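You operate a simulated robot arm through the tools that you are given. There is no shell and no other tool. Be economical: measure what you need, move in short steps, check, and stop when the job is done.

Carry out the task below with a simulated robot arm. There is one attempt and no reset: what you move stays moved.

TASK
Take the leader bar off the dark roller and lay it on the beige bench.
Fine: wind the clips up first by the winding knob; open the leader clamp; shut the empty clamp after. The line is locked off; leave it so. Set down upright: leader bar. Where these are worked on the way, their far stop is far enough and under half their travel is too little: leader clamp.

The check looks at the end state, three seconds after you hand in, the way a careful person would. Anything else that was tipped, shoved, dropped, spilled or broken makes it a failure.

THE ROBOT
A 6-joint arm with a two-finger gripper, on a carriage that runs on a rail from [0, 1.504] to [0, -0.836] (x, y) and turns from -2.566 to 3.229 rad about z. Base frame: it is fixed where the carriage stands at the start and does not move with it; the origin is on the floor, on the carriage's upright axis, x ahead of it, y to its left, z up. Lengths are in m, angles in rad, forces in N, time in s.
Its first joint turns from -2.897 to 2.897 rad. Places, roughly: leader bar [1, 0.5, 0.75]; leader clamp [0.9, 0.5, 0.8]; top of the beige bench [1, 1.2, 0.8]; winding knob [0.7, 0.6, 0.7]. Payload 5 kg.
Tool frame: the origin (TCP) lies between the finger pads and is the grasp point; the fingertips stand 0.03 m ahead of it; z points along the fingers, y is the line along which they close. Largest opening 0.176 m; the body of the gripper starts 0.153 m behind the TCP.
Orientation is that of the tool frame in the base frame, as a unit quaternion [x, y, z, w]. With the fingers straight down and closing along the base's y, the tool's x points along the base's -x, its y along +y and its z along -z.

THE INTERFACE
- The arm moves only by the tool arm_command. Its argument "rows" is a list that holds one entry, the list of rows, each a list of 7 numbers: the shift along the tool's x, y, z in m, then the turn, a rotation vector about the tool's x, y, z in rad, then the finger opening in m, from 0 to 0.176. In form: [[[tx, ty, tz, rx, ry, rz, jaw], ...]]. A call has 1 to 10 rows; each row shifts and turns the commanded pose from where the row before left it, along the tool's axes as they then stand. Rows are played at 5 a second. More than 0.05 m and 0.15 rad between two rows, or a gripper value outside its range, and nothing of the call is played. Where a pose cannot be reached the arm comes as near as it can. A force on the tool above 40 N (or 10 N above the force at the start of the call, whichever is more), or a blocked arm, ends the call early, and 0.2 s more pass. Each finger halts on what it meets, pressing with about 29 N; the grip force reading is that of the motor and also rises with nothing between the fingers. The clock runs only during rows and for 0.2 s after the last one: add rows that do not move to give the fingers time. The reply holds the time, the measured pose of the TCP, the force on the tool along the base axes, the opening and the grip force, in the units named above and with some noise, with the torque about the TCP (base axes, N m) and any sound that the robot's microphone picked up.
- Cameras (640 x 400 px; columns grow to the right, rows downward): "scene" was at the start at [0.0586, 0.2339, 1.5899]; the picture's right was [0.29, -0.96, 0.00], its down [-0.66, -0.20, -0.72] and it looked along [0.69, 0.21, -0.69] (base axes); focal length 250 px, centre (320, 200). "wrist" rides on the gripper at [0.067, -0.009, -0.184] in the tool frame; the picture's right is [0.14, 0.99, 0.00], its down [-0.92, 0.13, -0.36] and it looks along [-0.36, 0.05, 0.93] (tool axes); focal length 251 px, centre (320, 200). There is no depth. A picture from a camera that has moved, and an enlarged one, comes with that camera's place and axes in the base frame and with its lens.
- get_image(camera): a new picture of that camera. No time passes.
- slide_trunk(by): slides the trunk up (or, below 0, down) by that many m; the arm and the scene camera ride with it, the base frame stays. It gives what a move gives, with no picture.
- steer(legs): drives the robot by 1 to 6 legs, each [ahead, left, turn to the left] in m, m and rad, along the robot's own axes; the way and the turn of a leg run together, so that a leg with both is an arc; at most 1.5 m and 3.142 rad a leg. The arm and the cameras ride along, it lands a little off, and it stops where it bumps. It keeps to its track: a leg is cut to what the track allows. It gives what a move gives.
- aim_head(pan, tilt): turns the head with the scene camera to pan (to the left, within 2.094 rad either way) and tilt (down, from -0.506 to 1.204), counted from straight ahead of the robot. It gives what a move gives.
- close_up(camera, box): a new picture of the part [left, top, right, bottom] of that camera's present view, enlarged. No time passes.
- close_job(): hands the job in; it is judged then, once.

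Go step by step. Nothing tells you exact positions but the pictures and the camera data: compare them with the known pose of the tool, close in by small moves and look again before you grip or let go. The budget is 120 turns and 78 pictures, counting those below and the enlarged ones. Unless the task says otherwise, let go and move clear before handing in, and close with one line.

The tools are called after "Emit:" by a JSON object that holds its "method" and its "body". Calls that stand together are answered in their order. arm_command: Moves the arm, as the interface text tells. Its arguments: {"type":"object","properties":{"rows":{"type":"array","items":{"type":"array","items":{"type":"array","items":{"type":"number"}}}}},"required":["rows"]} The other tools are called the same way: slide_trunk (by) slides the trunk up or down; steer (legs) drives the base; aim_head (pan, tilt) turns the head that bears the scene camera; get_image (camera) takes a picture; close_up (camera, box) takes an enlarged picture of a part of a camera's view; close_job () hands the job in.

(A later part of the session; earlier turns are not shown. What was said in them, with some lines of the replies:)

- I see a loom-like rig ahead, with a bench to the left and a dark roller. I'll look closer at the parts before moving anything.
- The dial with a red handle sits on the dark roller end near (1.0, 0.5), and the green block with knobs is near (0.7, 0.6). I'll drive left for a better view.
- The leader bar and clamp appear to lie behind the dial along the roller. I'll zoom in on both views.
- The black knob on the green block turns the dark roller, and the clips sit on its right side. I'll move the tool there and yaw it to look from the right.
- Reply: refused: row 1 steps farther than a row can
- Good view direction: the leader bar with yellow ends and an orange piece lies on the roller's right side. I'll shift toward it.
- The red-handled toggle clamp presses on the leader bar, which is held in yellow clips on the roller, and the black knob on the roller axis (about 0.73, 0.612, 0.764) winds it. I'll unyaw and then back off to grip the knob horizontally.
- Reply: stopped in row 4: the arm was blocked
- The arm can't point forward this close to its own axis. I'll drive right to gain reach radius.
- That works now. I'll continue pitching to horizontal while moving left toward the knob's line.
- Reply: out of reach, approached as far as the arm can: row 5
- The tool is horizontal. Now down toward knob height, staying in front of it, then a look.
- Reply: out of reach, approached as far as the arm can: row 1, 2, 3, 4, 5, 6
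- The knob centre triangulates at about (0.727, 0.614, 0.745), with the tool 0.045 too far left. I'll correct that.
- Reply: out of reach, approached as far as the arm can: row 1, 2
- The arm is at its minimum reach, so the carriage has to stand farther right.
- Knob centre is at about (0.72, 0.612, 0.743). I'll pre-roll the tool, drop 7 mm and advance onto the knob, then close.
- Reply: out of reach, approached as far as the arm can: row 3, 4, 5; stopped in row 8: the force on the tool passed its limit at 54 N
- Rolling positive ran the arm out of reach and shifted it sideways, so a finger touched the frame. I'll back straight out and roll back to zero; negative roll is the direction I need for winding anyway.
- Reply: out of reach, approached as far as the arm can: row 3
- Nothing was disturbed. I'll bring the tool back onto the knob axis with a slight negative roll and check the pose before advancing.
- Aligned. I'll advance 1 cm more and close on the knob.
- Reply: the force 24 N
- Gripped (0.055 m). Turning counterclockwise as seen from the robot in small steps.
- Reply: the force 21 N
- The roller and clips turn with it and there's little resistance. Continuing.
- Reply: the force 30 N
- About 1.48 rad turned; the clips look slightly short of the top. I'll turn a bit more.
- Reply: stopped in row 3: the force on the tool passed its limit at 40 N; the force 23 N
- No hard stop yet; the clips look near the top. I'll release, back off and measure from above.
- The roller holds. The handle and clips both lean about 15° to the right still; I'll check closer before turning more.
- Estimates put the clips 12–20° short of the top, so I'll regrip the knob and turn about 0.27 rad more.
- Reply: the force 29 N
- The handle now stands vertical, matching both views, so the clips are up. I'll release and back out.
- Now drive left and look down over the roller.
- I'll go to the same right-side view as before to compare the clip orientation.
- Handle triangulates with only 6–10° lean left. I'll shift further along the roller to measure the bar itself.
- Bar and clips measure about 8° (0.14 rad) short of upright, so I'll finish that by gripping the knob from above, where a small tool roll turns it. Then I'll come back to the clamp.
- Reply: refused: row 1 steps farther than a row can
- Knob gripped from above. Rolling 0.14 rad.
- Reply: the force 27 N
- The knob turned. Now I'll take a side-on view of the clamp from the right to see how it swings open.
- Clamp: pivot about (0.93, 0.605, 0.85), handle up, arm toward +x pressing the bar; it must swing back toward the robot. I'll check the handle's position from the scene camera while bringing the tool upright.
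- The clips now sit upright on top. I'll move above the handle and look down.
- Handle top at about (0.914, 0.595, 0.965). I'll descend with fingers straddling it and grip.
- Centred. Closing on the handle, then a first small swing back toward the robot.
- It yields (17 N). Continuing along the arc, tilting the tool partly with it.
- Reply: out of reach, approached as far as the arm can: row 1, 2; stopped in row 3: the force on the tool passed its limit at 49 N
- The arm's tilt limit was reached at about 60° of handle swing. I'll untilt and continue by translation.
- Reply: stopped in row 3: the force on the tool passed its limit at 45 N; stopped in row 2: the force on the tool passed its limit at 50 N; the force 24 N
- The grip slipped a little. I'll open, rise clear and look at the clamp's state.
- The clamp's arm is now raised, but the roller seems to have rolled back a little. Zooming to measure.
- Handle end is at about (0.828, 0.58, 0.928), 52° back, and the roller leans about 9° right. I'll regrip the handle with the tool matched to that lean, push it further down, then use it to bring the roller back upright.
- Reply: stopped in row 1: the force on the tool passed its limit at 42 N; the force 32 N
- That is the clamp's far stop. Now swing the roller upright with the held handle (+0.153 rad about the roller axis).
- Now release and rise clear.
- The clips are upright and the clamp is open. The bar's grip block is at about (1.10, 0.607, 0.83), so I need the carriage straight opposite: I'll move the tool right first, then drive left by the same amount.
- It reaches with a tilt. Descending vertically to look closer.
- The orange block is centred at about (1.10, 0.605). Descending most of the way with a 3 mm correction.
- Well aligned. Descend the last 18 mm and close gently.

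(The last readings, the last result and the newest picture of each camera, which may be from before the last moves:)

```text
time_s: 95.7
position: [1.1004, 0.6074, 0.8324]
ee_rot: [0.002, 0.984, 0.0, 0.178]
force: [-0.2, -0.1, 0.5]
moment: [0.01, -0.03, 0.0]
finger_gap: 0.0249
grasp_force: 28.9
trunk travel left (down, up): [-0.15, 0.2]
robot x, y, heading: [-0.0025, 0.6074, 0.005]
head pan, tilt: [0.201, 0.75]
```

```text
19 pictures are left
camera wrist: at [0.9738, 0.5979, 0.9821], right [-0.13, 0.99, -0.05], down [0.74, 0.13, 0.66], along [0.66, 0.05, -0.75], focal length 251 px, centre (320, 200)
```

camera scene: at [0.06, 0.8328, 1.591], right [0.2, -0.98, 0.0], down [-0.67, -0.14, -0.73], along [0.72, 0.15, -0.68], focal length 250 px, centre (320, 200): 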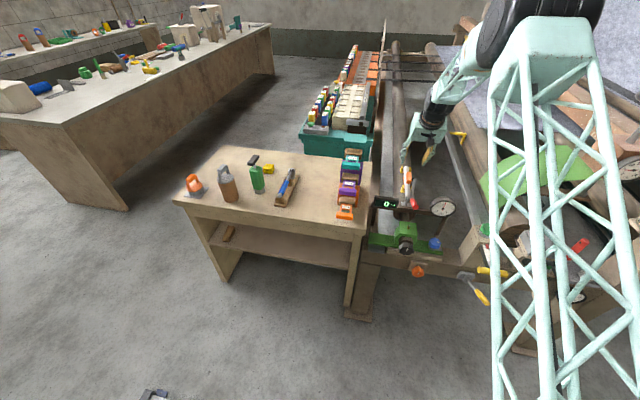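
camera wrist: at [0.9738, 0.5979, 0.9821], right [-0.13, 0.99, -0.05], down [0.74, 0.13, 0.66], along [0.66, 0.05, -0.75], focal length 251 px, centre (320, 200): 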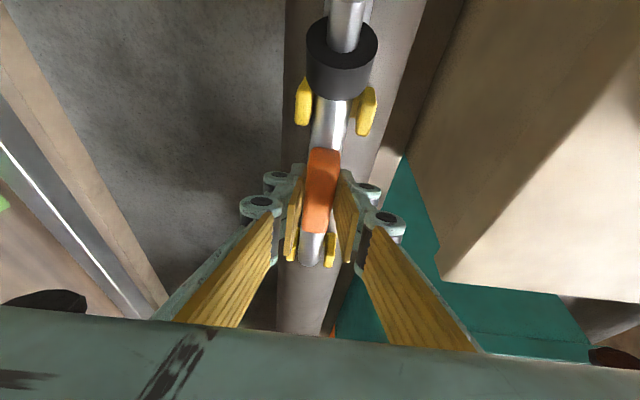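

Closing fully and lifting a little to test the hold.

Emit:
{"method": "arm_command", "body": {"rows": [[[0, 0, 0, 0, 0, 0, 0.0], [0, 0, 0, 0, 0, 0, 0.0], [-0.0053, 0, -0.014, 0, 0, 0, 0.0], [-0.0053, 0, -0.014, 0, 0, 0, 0.0], [-0.0053, 0, -0.014, 0, 0, 0, 0.0]]]}}

Emit:
{"method": "get_image", "body": {"camera": "wrist"}}

```text
time_s: 96.9
position: [1.0991, 0.6068, 0.88]
ee_rot: [0.001, 0.984, 0.0, 0.178]
force: [0.0, 0.2, -1.3]
moment: [-0.03, 0.03, -0.02]
finger_gap: 0.0212
grasp_force: 28.7
trunk travel left (down, up): [-0.15, 0.2]
robot x, y, heading: [-0.0018, 0.6079, 0.005]
head pan, tilt: [0.201, 0.75]
```

```text
18 pictures are left
camera wrist: at [0.9733, 0.5974, 1.0292], right [-0.13, 0.99, -0.05], down [0.74, 0.13, 0.66], along [0.66, 0.05, -0.75], focal length 251 px, centre (320, 200)
```

wrist: 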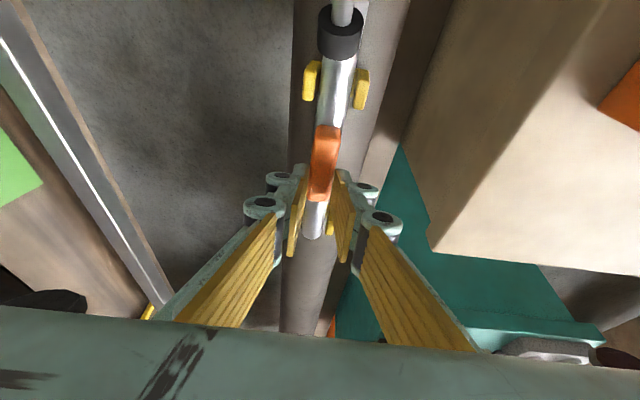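

The bar seems not to have risen with the fingers. Zooming to check.

Emit:
{"method": "close_up", "body": {"camera": "wrist", "box": [260, 60, 400, 270]}}

Emit:
{"method": "close_up", "body": {"camera": "scene", "box": [380, 130, 450, 220]}}

```text
1.90 times, centred on (330, 165) of wrist
camera zoom: at [0.9733, 0.5974, 1.0292], right [-0.13, 0.99, -0.05], down [0.74, 0.13, 0.66], along [0.66, 0.05, -0.75], focal length 479 px, centre (301, 267)
```

zoom: 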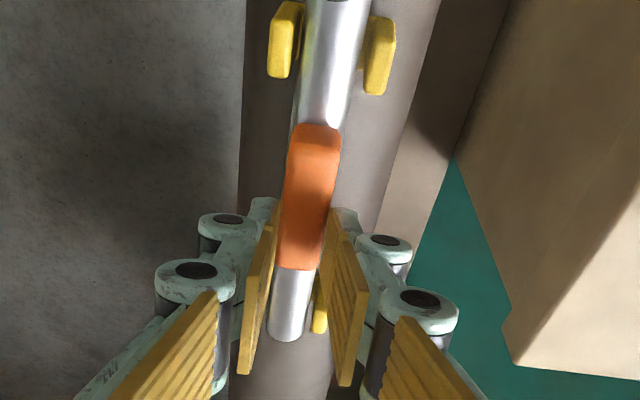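

```text
4.44 times, centred on (415, 175) of scene
camera zoom: at [0.0602, 0.8329, 1.5911], right [0.2, -0.98, 0.0], down [-0.67, -0.14, -0.73], along [0.72, 0.15, -0.68], focal length 1113 px, centre (-102, 311)
```

zoom: 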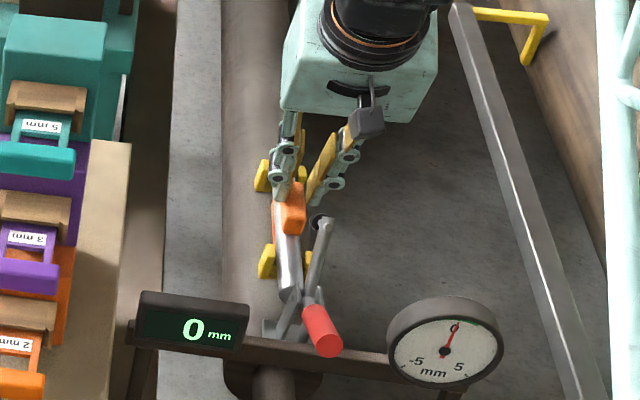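

The bar stayed in its clips; the pads slid up the orange block. I'll open, go lower onto the bar and grip again with more settling time.

Emit:
{"method": "arm_command", "body": {"rows": [[[0, 0, 0, 0, 0, 0, 0.06], [0, 0, 0, 0, 0, 0, 0.06], [0.0071, 0, 0.0187, 0, 0, 0, 0.06], [0.0071, 0, 0.0187, 0, 0, 0, 0.06], [0.005, 0, 0.0131, 0, 0, 0, 0.06], [0, 0, 0, 0, 0, 0, 0.06]]]}}

Emit:
{"method": "arm_command", "body": {"rows": [[[0, 0, 0, 0, 0, 0, 0.0], [0, 0, 0, 0, 0, 0, 0.0], [0, 0, 0, 0, 0, 0, 0.0], [0, 0, 0, 0, 0, 0, 0.0], [0, 0, 0, 0, 0, 0, 0.0], [0, 0, 0, 0, 0, 0, 0.0]]]}}

Emit:
{"method": "arm_command", "body": {"rows": [[[-0.0018, 0, -0.0047, 0, 0, 0, 0.0], [-0.0018, 0, -0.0047, 0, 0, 0, 0.0]]]}}

```text
time_s: 98.3
position: [1.0997, 0.6051, 0.8244]
ee_rot: [0.001, 0.984, 0.0, 0.179]
force: [0.4, 1.2, 0.4]
moment: [-0.02, 0.0, 0.02]
finger_gap: 0.0598
grasp_force: 0.0
trunk travel left (down, up): [-0.15, 0.2]
robot x, y, heading: [-0.0005, 0.6041, 0.004]
head pan, tilt: [0.201, 0.75]
```

```text
time_s: 99.7
position: [1.1012, 0.6061, 0.8262]
ee_rot: [0.0, 0.984, 0.0, 0.18]
force: [7.3, 5.1, 22.7]
moment: [0.5, -0.12, -0.29]
finger_gap: 0.0248
grasp_force: 28.4
trunk travel left (down, up): [-0.15, 0.2]
robot x, y, heading: [0.002, 0.6056, 0.002]
head pan, tilt: [0.201, 0.75]
```

```text
time_s: 100.3
position: [1.099, 0.6041, 0.8315]
ee_rot: [0.002, 0.984, 0.0, 0.177]
force: [0.0, 0.9, -1.2]
moment: [0.01, 0.01, 0.03]
finger_gap: 0.0249
grasp_force: 29.3
trunk travel left (down, up): [-0.15, 0.2]
robot x, y, heading: [-0.0047, 0.6074, 0.005]
head pan, tilt: [0.201, 0.75]
```

Emit:
{"method": "arm_command", "body": {"rows": [[[-0.0018, 0, -0.0047, 0, 0, 0, 0.0], [-0.0018, 0, -0.0047, 0, 0, 0, 0.0], [0, 0, 0, 0, 0, 0, 0.0]]]}}

Emit:
{"method": "close_up", "body": {"camera": "wrist", "box": [260, 60, 400, 270]}}

```text
time_s: 101.1
position: [1.0997, 0.6056, 0.8446]
ee_rot: [0.0, 0.984, 0.0, 0.18]
force: [0.7, 0.0, -0.6]
moment: [-0.02, -0.01, -0.04]
finger_gap: 0.0248
grasp_force: 29.2
trunk travel left (down, up): [-0.15, 0.2]
robot x, y, heading: [-0.0048, 0.6061, 0.004]
head pan, tilt: [0.201, 0.75]
```

```text
1.90 times, centred on (330, 165) of wrist
camera zoom: at [0.9734, 0.5965, 0.9934], right [-0.13, 0.99, -0.05], down [0.74, 0.13, 0.66], along [0.66, 0.05, -0.75], focal length 479 px, centre (301, 267)
```

zoom: 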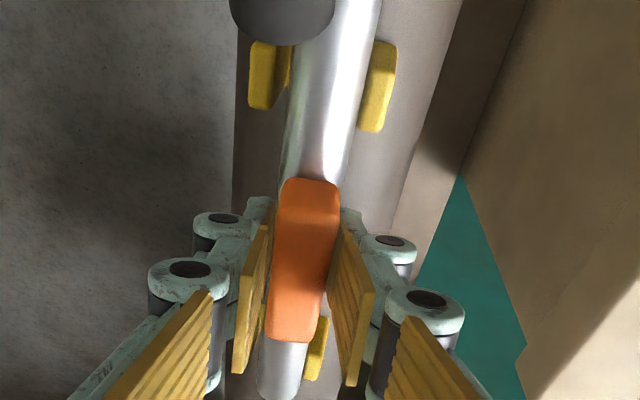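

It looks like the bar is now moving with the fingers. Continuing slowly while watching the gap.

Emit:
{"method": "arm_command", "body": {"rows": [[[-0.0018, 0, -0.0047, 0, 0, 0, 0.0], [-0.0018, 0, -0.0047, 0, 0, 0, 0.0], [-0.0018, 0, -0.0047, 0, 0, 0, 0.0], [-0.0018, 0, -0.0047, 0, 0, 0, 0.0]]]}}

Emit:
{"method": "close_up", "body": {"camera": "wrist", "box": [260, 60, 400, 270]}}

```text
time_s: 102.1
position: [1.1001, 0.6062, 0.8656]
ee_rot: [0.001, 0.984, 0.0, 0.179]
force: [-0.1, -0.2, -1.1]
moment: [-0.01, 0.0, 0.03]
finger_gap: 0.0249
grasp_force: 28.9
trunk travel left (down, up): [-0.15, 0.2]
robot x, y, heading: [-0.0036, 0.6059, 0.002]
head pan, tilt: [0.201, 0.75]
```

```text
1.90 times, centred on (330, 165) of wrist
camera zoom: at [0.9738, 0.5963, 1.0134], right [-0.13, 0.99, -0.05], down [0.74, 0.13, 0.66], along [0.66, 0.05, -0.75], focal length 479 px, centre (301, 267)
```

zoom: 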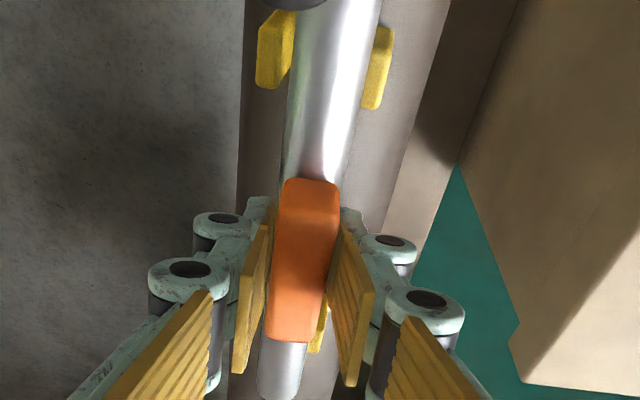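

The bar is clear and rising with the gripper; before lifting past the clamp's spindle I'll slide 3 cm away from it (+x), then rise.

Emit:
{"method": "arm_command", "body": {"rows": [[[-0.0094, 0, 0.0036, 0, 0, 0, 0.0], [-0.0094, 0, 0.0036, 0, 0, 0, 0.0], [-0.0094, 0, 0.0036, 0, 0, 0, 0.0]]]}}

Emit:
{"method": "arm_command", "body": {"rows": [[[-0.0053, 0, -0.014, 0, 0, 0, 0.0], [-0.0053, 0, -0.014, 0, 0, 0, 0.0], [-0.0053, 0, -0.014, 0, 0, 0, 0.0], [-0.007, 0, -0.0187, 0, 0, 0, 0.0], [-0.007, 0, -0.0187, 0, 0, 0, 0.0], [-0.007, 0, -0.0187, 0, 0, 0, 0.0]]]}}

Emit:
{"method": "get_image", "body": {"camera": "wrist"}}

```text
time_s: 102.9
position: [1.1306, 0.6067, 0.8647]
ee_rot: [0.001, 0.984, -0.001, 0.179]
force: [0.7, -0.4, 0.6]
moment: [-0.03, 0.04, -0.01]
finger_gap: 0.0248
grasp_force: 28.9
trunk travel left (down, up): [-0.15, 0.2]
robot x, y, heading: [0.0, 0.606, 0.005]
head pan, tilt: [0.201, 0.75]
```

```text
time_s: 104.3
position: [1.1308, 0.6057, 0.9694]
ee_rot: [0.002, 0.984, 0.0, 0.179]
force: [-0.2, 0.2, -1.1]
moment: [-0.02, 0.03, -0.03]
finger_gap: 0.0249
grasp_force: 29.3
trunk travel left (down, up): [-0.15, 0.2]
robot x, y, heading: [-0.0049, 0.607, 0.003]
head pan, tilt: [0.201, 0.75]
```

```text
13 pictures are left
camera wrist: at [1.004, 0.5968, 1.1178], right [-0.13, 0.99, -0.05], down [0.74, 0.13, 0.66], along [0.66, 0.05, -0.75], focal length 251 px, centre (320, 200)
```

wrist: 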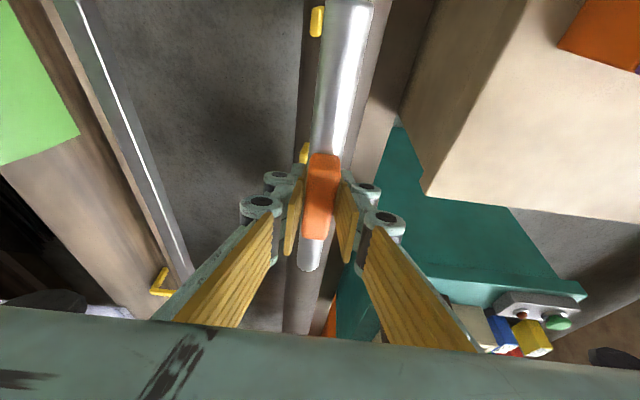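

The bar is free and held. I'll raise and pull back, keeping the same tilt so the bar stays level, then drive left toward the bench.

Emit:
{"method": "arm_command", "body": {"rows": [[[-0.0137, 0, -0.036, 0, 0, 0, 0.0], [-0.0137, 0, -0.036, 0, 0, 0, 0.0], [-0.0137, 0, -0.036, 0, 0, 0, 0.0], [-0.0137, 0, -0.036, 0, 0, 0, 0.0], [-0.0137, 0, -0.036, 0, 0, 0, 0.0], [-0.0137, 0, -0.036, 0, 0, 0, 0.0], [0.0304, 0, -0.0115, 0, 0, 0, 0.0], [0.0304, 0, -0.0115, 0, 0, 0, 0.0], [0.0304, 0, -0.0115, 0, 0, 0, 0.0], [0.0304, 0, -0.0115, 0, 0, 0, 0.0]]]}}

Emit:
{"method": "aim_head", "body": {"pan": 0.45, "tilt": 0.8}}

Emit:
{"method": "get_image", "body": {"camera": "scene"}}

```text
time_s: 106.5
position: [1.0012, 0.6053, 1.2015]
ee_rot: [0.002, 0.984, 0.0, 0.179]
force: [0.3, 0.0, -1.3]
moment: [0.02, 0.13, -0.01]
finger_gap: 0.025
grasp_force: 29.0
trunk travel left (down, up): [-0.15, 0.2]
robot x, y, heading: [0.0028, 0.6051, -0.002]
head pan, tilt: [0.201, 0.75]
```

```text
time_s: 107.3
position: [1.0016, 0.6052, 1.1992]
ee_rot: [0.001, 0.984, 0.0, 0.179]
force: [0.3, 0.7, -1.3]
moment: [-0.01, 0.0, -0.03]
finger_gap: 0.0248
grasp_force: 28.6
trunk travel left (down, up): [-0.15, 0.2]
robot x, y, heading: [-0.0027, 0.6045, 0.006]
head pan, tilt: [0.45, 0.799]
```

```text
12 pictures are left
camera scene: at [0.0516, 0.8514, 1.5871], right [0.44, -0.9, 0.0], down [-0.64, -0.31, -0.7], along [0.63, 0.31, -0.72], focal length 250 px, centre (320, 200)
```

scene: 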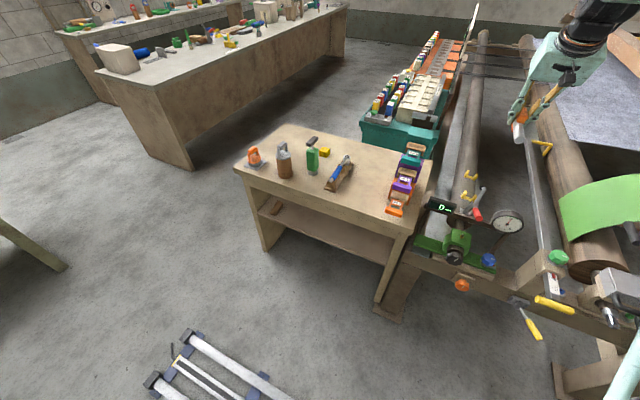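

The free strip on the bench lies between the drawer stack and the level tool, about y = 1.05. Driving left 0.45.

Emit:
{"method": "steer", "body": {"legs": [[0, 0.45, 0]]}}

Emit:
{"method": "arm_command", "body": {"rows": [[[0.0142, 0, 0.0374, 0, 0, 0, 0.0], [0.0142, 0, 0.0374, 0, 0, 0, 0.0], [0.0142, 0, 0.0374, 0, 0, 0, 0.0], [0.0142, 0, 0.0374, 0, 0, 0, 0.0]]]}}

Emit:
{"method": "get_image", "body": {"camera": "wrist"}}

Emit:
{"method": "get_image", "body": {"camera": "scene"}}

```text
time_s: 110.1
position: [1.0022, 1.0477, 1.2009]
ee_rot: [0.0, 0.984, 0.0, 0.178]
force: [1.2, 0.7, -1.4]
moment: [0.0, 0.0, 0.0]
finger_gap: 0.025
grasp_force: 29.0
trunk travel left (down, up): [-0.15, 0.2]
robot x, y, heading: [-0.0013, 1.0434, 0.009]
head pan, tilt: [0.45, 0.799]
```

```text
time_s: 111.1
position: [0.9999, 1.0463, 1.0378]
ee_rot: [0.001, 0.984, 0.0, 0.179]
force: [0.0, -0.4, 0.0]
moment: [-0.02, -0.04, 0.0]
finger_gap: 0.025
grasp_force: 28.9
trunk travel left (down, up): [-0.15, 0.2]
robot x, y, heading: [0.0011, 1.0422, 0.005]
head pan, tilt: [0.45, 0.799]
```

```text
11 pictures are left
camera wrist: at [0.8731, 1.0365, 1.1868], right [-0.13, 0.99, -0.05], down [0.74, 0.13, 0.66], along [0.66, 0.05, -0.75], focal length 251 px, centre (320, 200)
```

wrist: 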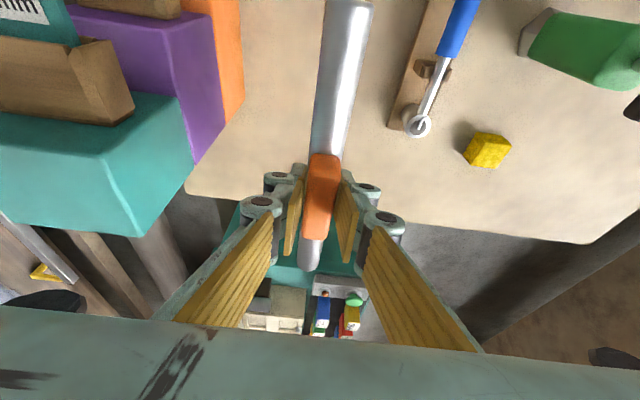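

```text
10 pictures are left
camera scene: at [0.051, 1.2922, 1.587], right [0.44, -0.9, 0.0], down [-0.64, -0.32, -0.7], along [0.63, 0.31, -0.72], focal length 250 px, centre (320, 200)
```

scene: 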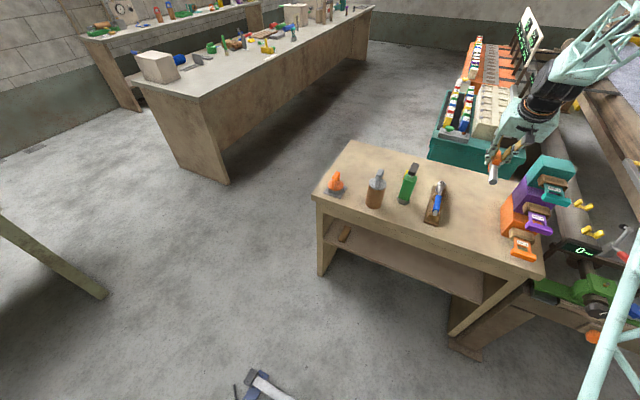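

Clear of the stack (y < 0.93) and the level (y > 1.15). Descending toward the bench in steps.

Emit:
{"method": "arm_command", "body": {"rows": [[[0.0142, 0.003, 0.0374, 0, 0, 0, 0.0], [0.0142, 0, 0.0374, 0, 0, 0, 0.0], [0.0142, 0, 0.0374, 0, 0, 0, 0.0], [0.0142, 0, 0.0374, 0, 0, 0, 0.0]]]}}

Emit:
{"method": "close_up", "body": {"camera": "scene", "box": [430, 110, 570, 230]}}

```text
time_s: 112.1
position: [1.0029, 1.0482, 0.8787]
ee_rot: [0.0, 0.984, 0.0, 0.179]
force: [-0.4, -0.3, -0.5]
moment: [0.0, -0.01, 0.03]
finger_gap: 0.0248
grasp_force: 29.0
trunk travel left (down, up): [-0.15, 0.2]
robot x, y, heading: [-0.0011, 1.0443, 0.006]
head pan, tilt: [0.45, 0.799]
```

```text
3.33 times, centred on (500, 170) of scene
camera zoom: at [0.0508, 1.2922, 1.587], right [0.44, -0.9, 0.0], down [-0.64, -0.32, -0.7], along [0.63, 0.31, -0.72], focal length 835 px, centre (-280, 300)
```

zoom: 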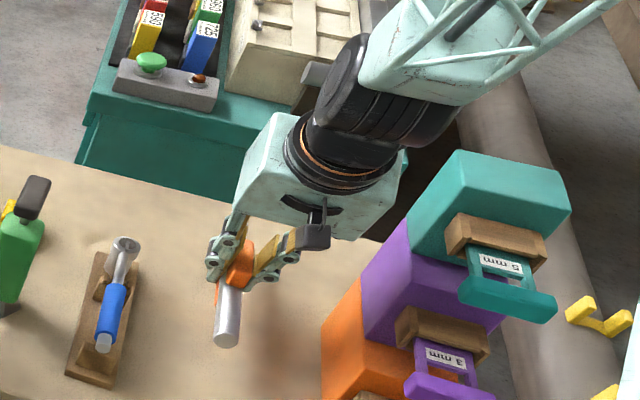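

Emit:
{"method": "arm_command", "body": {"rows": [[[0.0053, 0, 0.014, 0, 0, 0, 0.0], [0.0053, 0, 0.014, 0, 0, 0, 0.0], [0.0014, 0, 0.0037, 0, 0, 0, 0.0], [0, 0, 0, 0, 0, 0, 0.0]]]}}

Emit:
{"method": "arm_command", "body": {"rows": [[[0.0014, 0, 0.0037, 0, 0, 0, 0.0], [0.0014, 0, 0.0037, 0, 0, 0, 0.0], [0, 0, 0, 0, 0, 0, 0.0]]]}}

```text
time_s: 113.1
position: [1.0002, 1.0505, 0.8462]
ee_rot: [0.001, 0.984, 0.0, 0.178]
force: [0.2, -0.2, -0.6]
moment: [-0.02, 0.02, 0.0]
finger_gap: 0.0246
grasp_force: 29.2
trunk travel left (down, up): [-0.15, 0.2]
robot x, y, heading: [-0.0031, 1.0467, 0.001]
head pan, tilt: [0.45, 0.799]
```

```text
time_s: 113.9
position: [1.0005, 1.0501, 0.8365]
ee_rot: [0.002, 0.984, -0.001, 0.178]
force: [-0.3, 0.5, -1.3]
moment: [0.04, 0.01, 0.0]
finger_gap: 0.0249
grasp_force: 29.0
trunk travel left (down, up): [-0.15, 0.2]
robot x, y, heading: [-0.0011, 1.0481, 0.004]
head pan, tilt: [0.45, 0.799]
```

Emit:
{"method": "arm_command", "body": {"rows": [[[0.0011, 0, 0.0028, 0, 0, 0, 0.0], [0, 0, 0, 0, 0, 0, 0.0]]]}}

Emit:
{"method": "arm_command", "body": {"rows": [[[0.0011, 0, 0.0028, 0, 0, 0, 0.0], [0, 0, 0, 0, 0, 0, 0.0]]]}}

Emit:
{"method": "close_up", "body": {"camera": "scene", "box": [460, 140, 530, 200]}}

```text
time_s: 114.5
position: [1.0014, 1.0497, 0.8339]
ee_rot: [0.0, 0.984, 0.001, 0.178]
force: [0.1, 1.4, -2.3]
moment: [0.01, 0.0, 0.03]
finger_gap: 0.0248
grasp_force: 28.8
trunk travel left (down, up): [-0.15, 0.2]
robot x, y, heading: [0.0019, 1.0446, 0.007]
head pan, tilt: [0.45, 0.799]
```

```text
time_s: 115.1
position: [1.001, 1.0506, 0.8331]
ee_rot: [0.002, 0.984, 0.0, 0.18]
force: [-0.5, 1.5, 4.8]
moment: [-0.02, 0.05, -0.04]
finger_gap: 0.0249
grasp_force: 28.8
trunk travel left (down, up): [-0.15, 0.2]
robot x, y, heading: [0.0007, 1.0513, 0.006]
head pan, tilt: [0.45, 0.799]
```

```text
6.67 times, centred on (495, 170) of scene
camera zoom: at [0.051, 1.2922, 1.5872], right [0.44, -0.9, 0.0], down [-0.64, -0.32, -0.7], along [0.63, 0.31, -0.72], focal length 1670 px, centre (-847, 400)
```

zoom: 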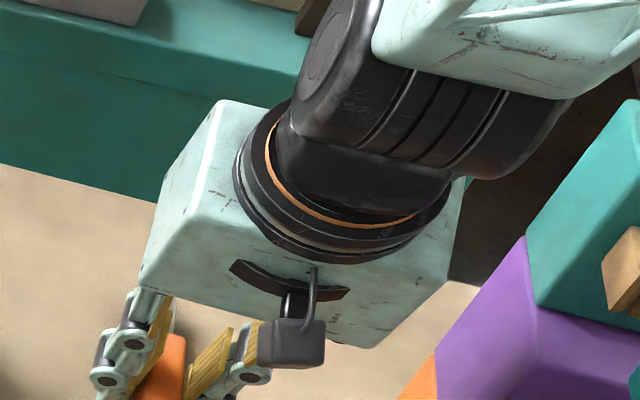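

Contact with the bench (about 5 N). Opening the fingers gently.

Emit:
{"method": "arm_command", "body": {"rows": [[[0, 0, 0, 0, 0, 0, 0.026], [0, 0, 0, 0, 0, 0, 0.03], [0, 0, 0, 0, 0, 0, 0.036], [0, 0, 0, 0, 0, 0, 0.045], [0, 0, 0, 0, 0, 0, 0.06], [0, 0, 0, 0, 0, 0, 0.06]]]}}

Emit:
{"method": "get_image", "body": {"camera": "wrist"}}

```text
time_s: 116.5
position: [1.0001, 1.0501, 0.8332]
ee_rot: [0.001, 0.984, 0.0, 0.179]
force: [-2.9, 0.6, 9.3]
moment: [0.06, 0.1, 0.0]
finger_gap: 0.0604
grasp_force: 0.1
trunk travel left (down, up): [-0.15, 0.2]
robot x, y, heading: [-0.0009, 1.0482, 0.01]
head pan, tilt: [0.45, 0.799]
```

```text
7 pictures are left
camera wrist: at [0.8737, 1.0411, 0.9818], right [-0.13, 0.99, -0.05], down [0.74, 0.13, 0.66], along [0.66, 0.05, -0.75], focal length 251 px, centre (320, 200)
```

wrist: 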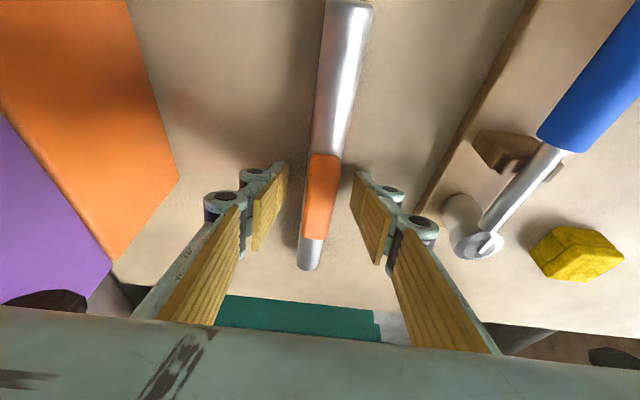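

The bar stands upright on the bench, released. Rising straight up, well clear.

Emit:
{"method": "arm_command", "body": {"rows": [[[-0.0107, 0, -0.028, 0, 0, 0, 0.06], [-0.0142, 0, -0.0374, 0, 0, 0, 0.06], [-0.0142, 0, -0.0374, 0, 0, 0, 0.06], [-0.0142, 0, -0.0374, 0, 0, 0, 0.06], [-0.0142, 0, -0.0374, 0, 0, 0, 0.06], [-0.0142, 0, -0.0374, 0, 0, 0, 0.06], [-0.0142, 0, -0.0374, 0, 0, 0, 0.06], [-0.0142, 0, -0.0374, 0, 0, 0, 0.06], [-0.0142, 0, -0.0374, 0, 0, 0, 0.06]]]}}

Emit:
{"method": "close_up", "body": {"camera": "scene", "box": [430, 110, 570, 230]}}

```text
time_s: 118.5
position: [1.0016, 1.0499, 1.1813]
ee_rot: [0.001, 0.984, 0.0, 0.179]
force: [0.9, 0.4, -0.3]
moment: [-0.01, 0.07, -0.01]
finger_gap: 0.0601
grasp_force: 0.0
trunk travel left (down, up): [-0.15, 0.2]
robot x, y, heading: [0.0023, 1.0461, 0.006]
head pan, tilt: [0.45, 0.799]
```

```text
3.33 times, centred on (500, 170) of scene
camera zoom: at [0.0514, 1.2922, 1.5872], right [0.44, -0.9, 0.0], down [-0.64, -0.32, -0.7], along [0.63, 0.31, -0.72], focal length 835 px, centre (-280, 300)
```

zoom: 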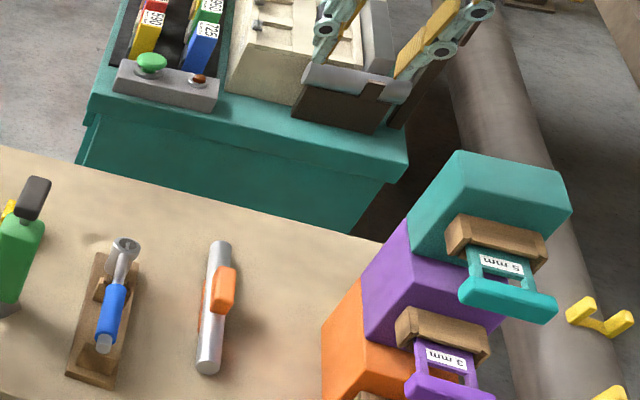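

The bar stands upright on the bench. Now back to the roller to shut the empty clamp: untilt, drive right, and go above the handle end at (0.826, 0.608).

Emit:
{"method": "arm_command", "body": {"rows": [[[0, 0, 0, 0, 0.12, 0, 0.07], [0, 0, 0, 0, 0.12, 0, 0.07], [0, 0, 0, 0, 0.12, 0, 0.07]]]}}

Emit:
{"method": "steer", "body": {"legs": [[0, -0.45, 0]]}}

Emit:
{"method": "arm_command", "body": {"rows": [[[0.045, 0, 0, 0, 0, 0, 0.07], [0.045, 0, 0, 0, 0, 0, 0.07], [0.045, 0, 0, 0, 0, 0, 0.07], [0.03, 0, 0.03, 0, 0, 0, 0.07], [0, 0, 0.05, 0, 0, 0, 0.07], [0, 0, 0.05, 0, 0, 0, 0.07], [0, 0, 0.04, 0, 0, 0, 0.07]]]}}

Emit:
{"method": "get_image", "body": {"camera": "wrist"}}

```text
time_s: 119.3
position: [1.0014, 1.0503, 1.1823]
ee_rot: [0.001, 1.0, 0.0, -0.001]
force: [-1.1, 0.6, 0.0]
moment: [0.03, -0.1, -0.02]
finger_gap: 0.07
grasp_force: 0.0
trunk travel left (down, up): [-0.15, 0.2]
robot x, y, heading: [0.0001, 1.0456, 0.008]
head pan, tilt: [0.45, 0.799]
```

```text
time_s: 122.1
position: [1.001, 0.5944, 1.181]
ee_rot: [0.004, 1.0, 0.0, 0.0]
force: [-0.7, -0.2, 0.6]
moment: [-0.04, 0.02, 0.0]
finger_gap: 0.0703
grasp_force: 0.1
trunk travel left (down, up): [-0.15, 0.2]
robot x, y, heading: [-0.0025, 0.5992, -0.002]
head pan, tilt: [0.45, 0.799]
```

```text
time_s: 123.7
position: [0.8376, 0.5935, 1.0131]
ee_rot: [0.002, 1.0, -0.001, 0.0]
force: [0.2, 0.5, 0.9]
moment: [0.01, -0.03, -0.01]
finger_gap: 0.0697
grasp_force: 0.1
trunk travel left (down, up): [-0.15, 0.2]
robot x, y, heading: [0.0002, 0.5974, -0.002]
head pan, tilt: [0.45, 0.799]
```

```text
5 pictures are left
camera wrist: at [0.7709, 0.5843, 1.1984], right [-0.13, 0.99, 0.0], down [0.92, 0.12, 0.36], along [0.36, 0.05, -0.93], focal length 251 px, centre (320, 200)
```

wrist: 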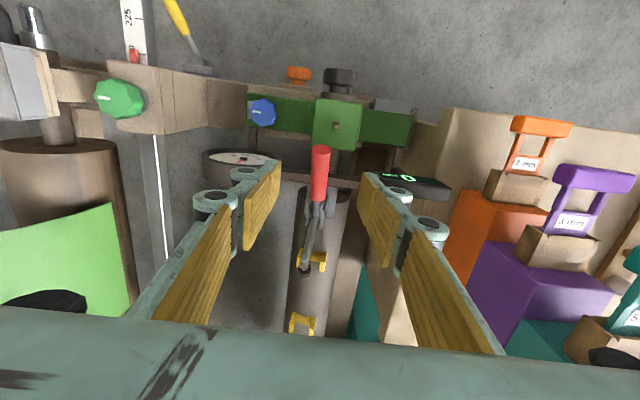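

Handle end is at about (0.825, 0.592), leaning about 5°. I'll match that and grip it again.

Emit:
{"method": "arm_command", "body": {"rows": [[[0.01, -0.008, 0.02, -0.08, 0, 0, 0.07], [0, 0, 0.035, 0, 0, 0, 0.07], [0, 0, 0.035, 0, 0, 0, 0.07], [0, 0, 0.025, 0, 0, 0, 0.07], [0, 0, 0, 0, 0, 0, 0.02], [0, 0, 0, 0, 0, 0, 0.02], [0, 0, 0, 0, 0, 0, 0.02]]]}}

```text
time_s: 125.3
position: [0.8265, 0.5954, 0.8981]
ee_rot: [0.003, 0.999, 0.041, 0.0]
force: [-0.5, 1.5, -0.4]
moment: [0.23, 0.01, 0.77]
finger_gap: 0.0215
grasp_force: 45.2
trunk travel left (down, up): [-0.15, 0.2]
robot x, y, heading: [0.0029, 0.5961, 0.003]
head pan, tilt: [0.45, 0.799]
```

Gripped. Swinging the handle back up along its arc.

Emit:
{"method": "arm_command", "body": {"rows": [[[-0.0084, 0, -0.0146, 0, 0, 0, 0.02], [-0.0099, 0, -0.0126, 0, 0, 0, 0.02], [-0.0115, 0, -0.0112, 0, 0, 0, 0.02], [0, 0, 0, 0, 0, 0, 0.02]]]}}

Emit:
{"method": "arm_command", "body": {"rows": [[[-0.0129, 0, -0.0094, 0, 0, 0, 0.02], [-0.0141, 0, -0.0075, 0, 0, 0, 0.02], [0, 0, 0, 0, 0, 0, 0.02]]]}}

```text
time_s: 126.3
position: [0.8563, 0.5922, 0.9349]
ee_rot: [0.004, 0.999, 0.04, -0.001]
force: [-18.6, 5.4, -1.9]
moment: [0.95, 1.55, 1.16]
finger_gap: 0.0223
grasp_force: 44.7
trunk travel left (down, up): [-0.15, 0.2]
robot x, y, heading: [-0.0004, 0.5966, 0.002]
head pan, tilt: [0.45, 0.799]
```

```text
time_s: 127.1
position: [0.8838, 0.5918, 0.9525]
ee_rot: [0.004, 0.999, 0.04, 0.001]
force: [-13.3, 2.4, -7.2]
moment: [0.52, 1.54, 0.5]
finger_gap: 0.0221
grasp_force: 45.4
trunk travel left (down, up): [-0.15, 0.2]
robot x, y, heading: [0.0029, 0.5975, 0.003]
head pan, tilt: [0.45, 0.799]
```

Emit:
{"method": "arm_command", "body": {"rows": [[[-0.0151, 0, -0.0055, 0, 0, 0, 0.02], [-0.0156, 0, -0.0033, 0, 0, 0, 0.02], [0, 0, 0, 0, 0, 0, 0.02]]]}}

Emit:
{"method": "arm_command", "body": {"rows": [[[-0.004, 0, 0, 0, 0, 0, 0.02], [-0.004, 0, 0, 0, 0, 0, 0.02], [0, 0, 0, 0, 0, 0, 0.02]]]}}

```text
time_s: 127.9
position: [0.9163, 0.5907, 0.9635]
ee_rot: [0.003, 0.999, 0.04, 0.002]
force: [7.7, 2.5, 0.2]
moment: [0.46, -1.35, -0.12]
finger_gap: 0.0223
grasp_force: 45.2
trunk travel left (down, up): [-0.15, 0.2]
robot x, y, heading: [-0.0002, 0.5972, 0.002]
head pan, tilt: [0.45, 0.799]
```

```text
time_s: 128.6
position: [0.9182, 0.5915, 0.9637]
ee_rot: [0.004, 0.999, 0.041, -0.003]
force: [-17.5, 1.1, 19.7]
moment: [0.65, -0.18, 0.02]
finger_gap: 0.0224
grasp_force: 44.8
trunk travel left (down, up): [-0.15, 0.2]
robot x, y, heading: [0.001, 0.5956, 0.003]
head pan, tilt: [0.45, 0.799]
stopped in row 3: the force on the tool passed its limit at 41 N (the readings are from after the stop); the commanded pose is now the measured one
```

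The clamp snapped shut against its stop. I'll bring the roller the last few degrees upright with the held handle, then release.

Emit:
{"method": "arm_command", "body": {"rows": [[[0, 0.0088, -0.0003, 0.04, 0, 0, 0.02], [0, 0.0088, -0.0006, 0.04, 0, 0, 0.02], [0, 0, 0, 0, 0, 0, 0.02]]]}}

Emit:
{"method": "arm_command", "body": {"rows": [[[0, 0, 0, 0, 0, 0, 0.08], [0, 0, 0, 0, 0, 0, 0.08], [0, 0, -0.04, 0, 0, 0, 0.08], [0, 0, -0.05, 0, 0, 0, 0.08], [0, 0, -0.05, 0, 0, 0, 0.08], [0.02, 0, -0.04, 0, 0, 0, 0.08], [0.04, 0, 0, 0, 0, 0, 0.08], [0.04, 0, 0, 0, 0, 0, 0.08], [0.04, 0, 0, 0, 0, 0, 0.08]]]}}

Emit:
{"method": "aim_head", "body": {"pan": 0.1, "tilt": 0.75}}

Emit:
{"method": "get_image", "body": {"camera": "wrist"}}

Emit:
{"method": "get_image", "body": {"camera": "scene"}}

```text
time_s: 129.4
position: [0.9176, 0.6095, 0.9644]
ee_rot: [0.003, 1.0, -0.001, -0.003]
force: [-29.3, 2.6, 17.9]
moment: [0.62, 0.91, 0.13]
finger_gap: 0.0225
grasp_force: 45.0
trunk travel left (down, up): [-0.15, 0.2]
robot x, y, heading: [-0.0007, 0.5948, 0.0]
head pan, tilt: [0.45, 0.799]
```

```text
time_s: 131.4
position: [0.7794, 0.6117, 1.1431]
ee_rot: [0.004, 1.0, 0.0, -0.004]
force: [1.7, -0.4, 0.0]
moment: [0.01, 0.14, 0.02]
finger_gap: 0.0802
grasp_force: 0.0
trunk travel left (down, up): [-0.15, 0.2]
robot x, y, heading: [-0.0015, 0.5936, 0.0]
head pan, tilt: [0.45, 0.799]
```

```text
time_s: 132.3
position: [0.7793, 0.6115, 1.1448]
ee_rot: [0.005, 1.0, 0.0, -0.004]
force: [-0.6, -0.5, -0.1]
moment: [0.0, -0.05, 0.01]
finger_gap: 0.0801
grasp_force: 0.0
trunk travel left (down, up): [-0.15, 0.2]
robot x, y, heading: [-0.0004, 0.6001, 0.005]
head pan, tilt: [0.099, 0.75]
```

```text
4 pictures are left
camera wrist: at [0.7141, 0.6016, 1.3293], right [-0.13, 0.99, 0.0], down [0.93, 0.12, 0.36], along [0.35, 0.05, -0.93], focal length 251 px, centre (320, 200)
```

wrist: 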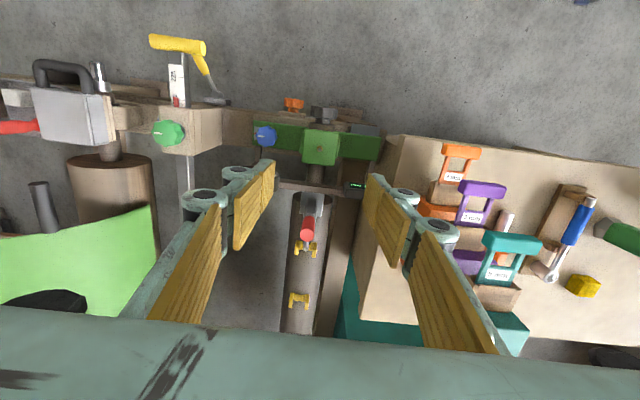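

```text
3 pictures are left
camera scene: at [0.0621, 0.8156, 1.5911], right [0.1, -0.99, 0.0], down [-0.68, -0.07, -0.73], along [0.73, 0.07, -0.68], focal length 250 px, centre (320, 200)
```

scene: 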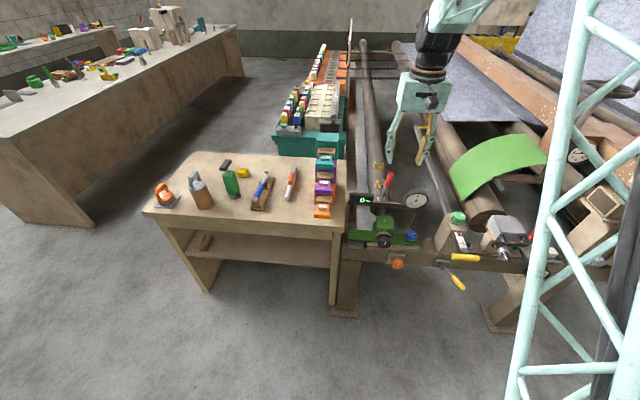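

Emit:
{"method": "close_up", "body": {"camera": "scene", "box": [250, 140, 440, 260]}}

```text
3.33 times, centred on (345, 200) of scene
camera zoom: at [0.0621, 0.8156, 1.5911], right [0.1, -0.99, 0.0], down [-0.68, -0.07, -0.73], along [0.73, 0.07, -0.68], focal length 835 px, centre (237, 200)
```

zoom: 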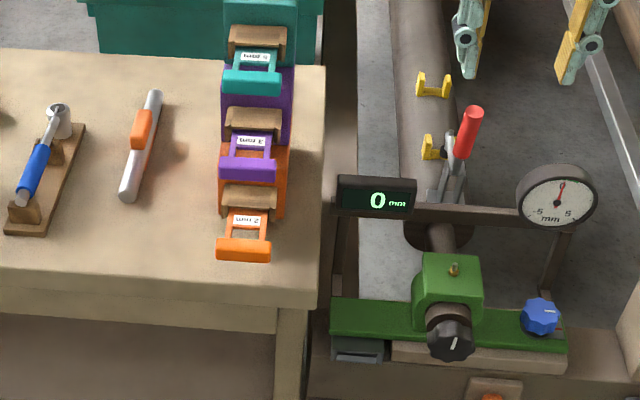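

The bar stands upright on the bench, and the clips are up and empty. The clamp handle is back at its shut stop, the dial and display still read 0, and the arm is clear, so I'm handing in.

Emit:
{"method": "close_job", "body": {}}

```text
The job is handed in.
```

The leader bar is off the dark roller and standing upright on the beige bench. The clips are wound up, the empty clamp is shut again, and I left the line lock alone.
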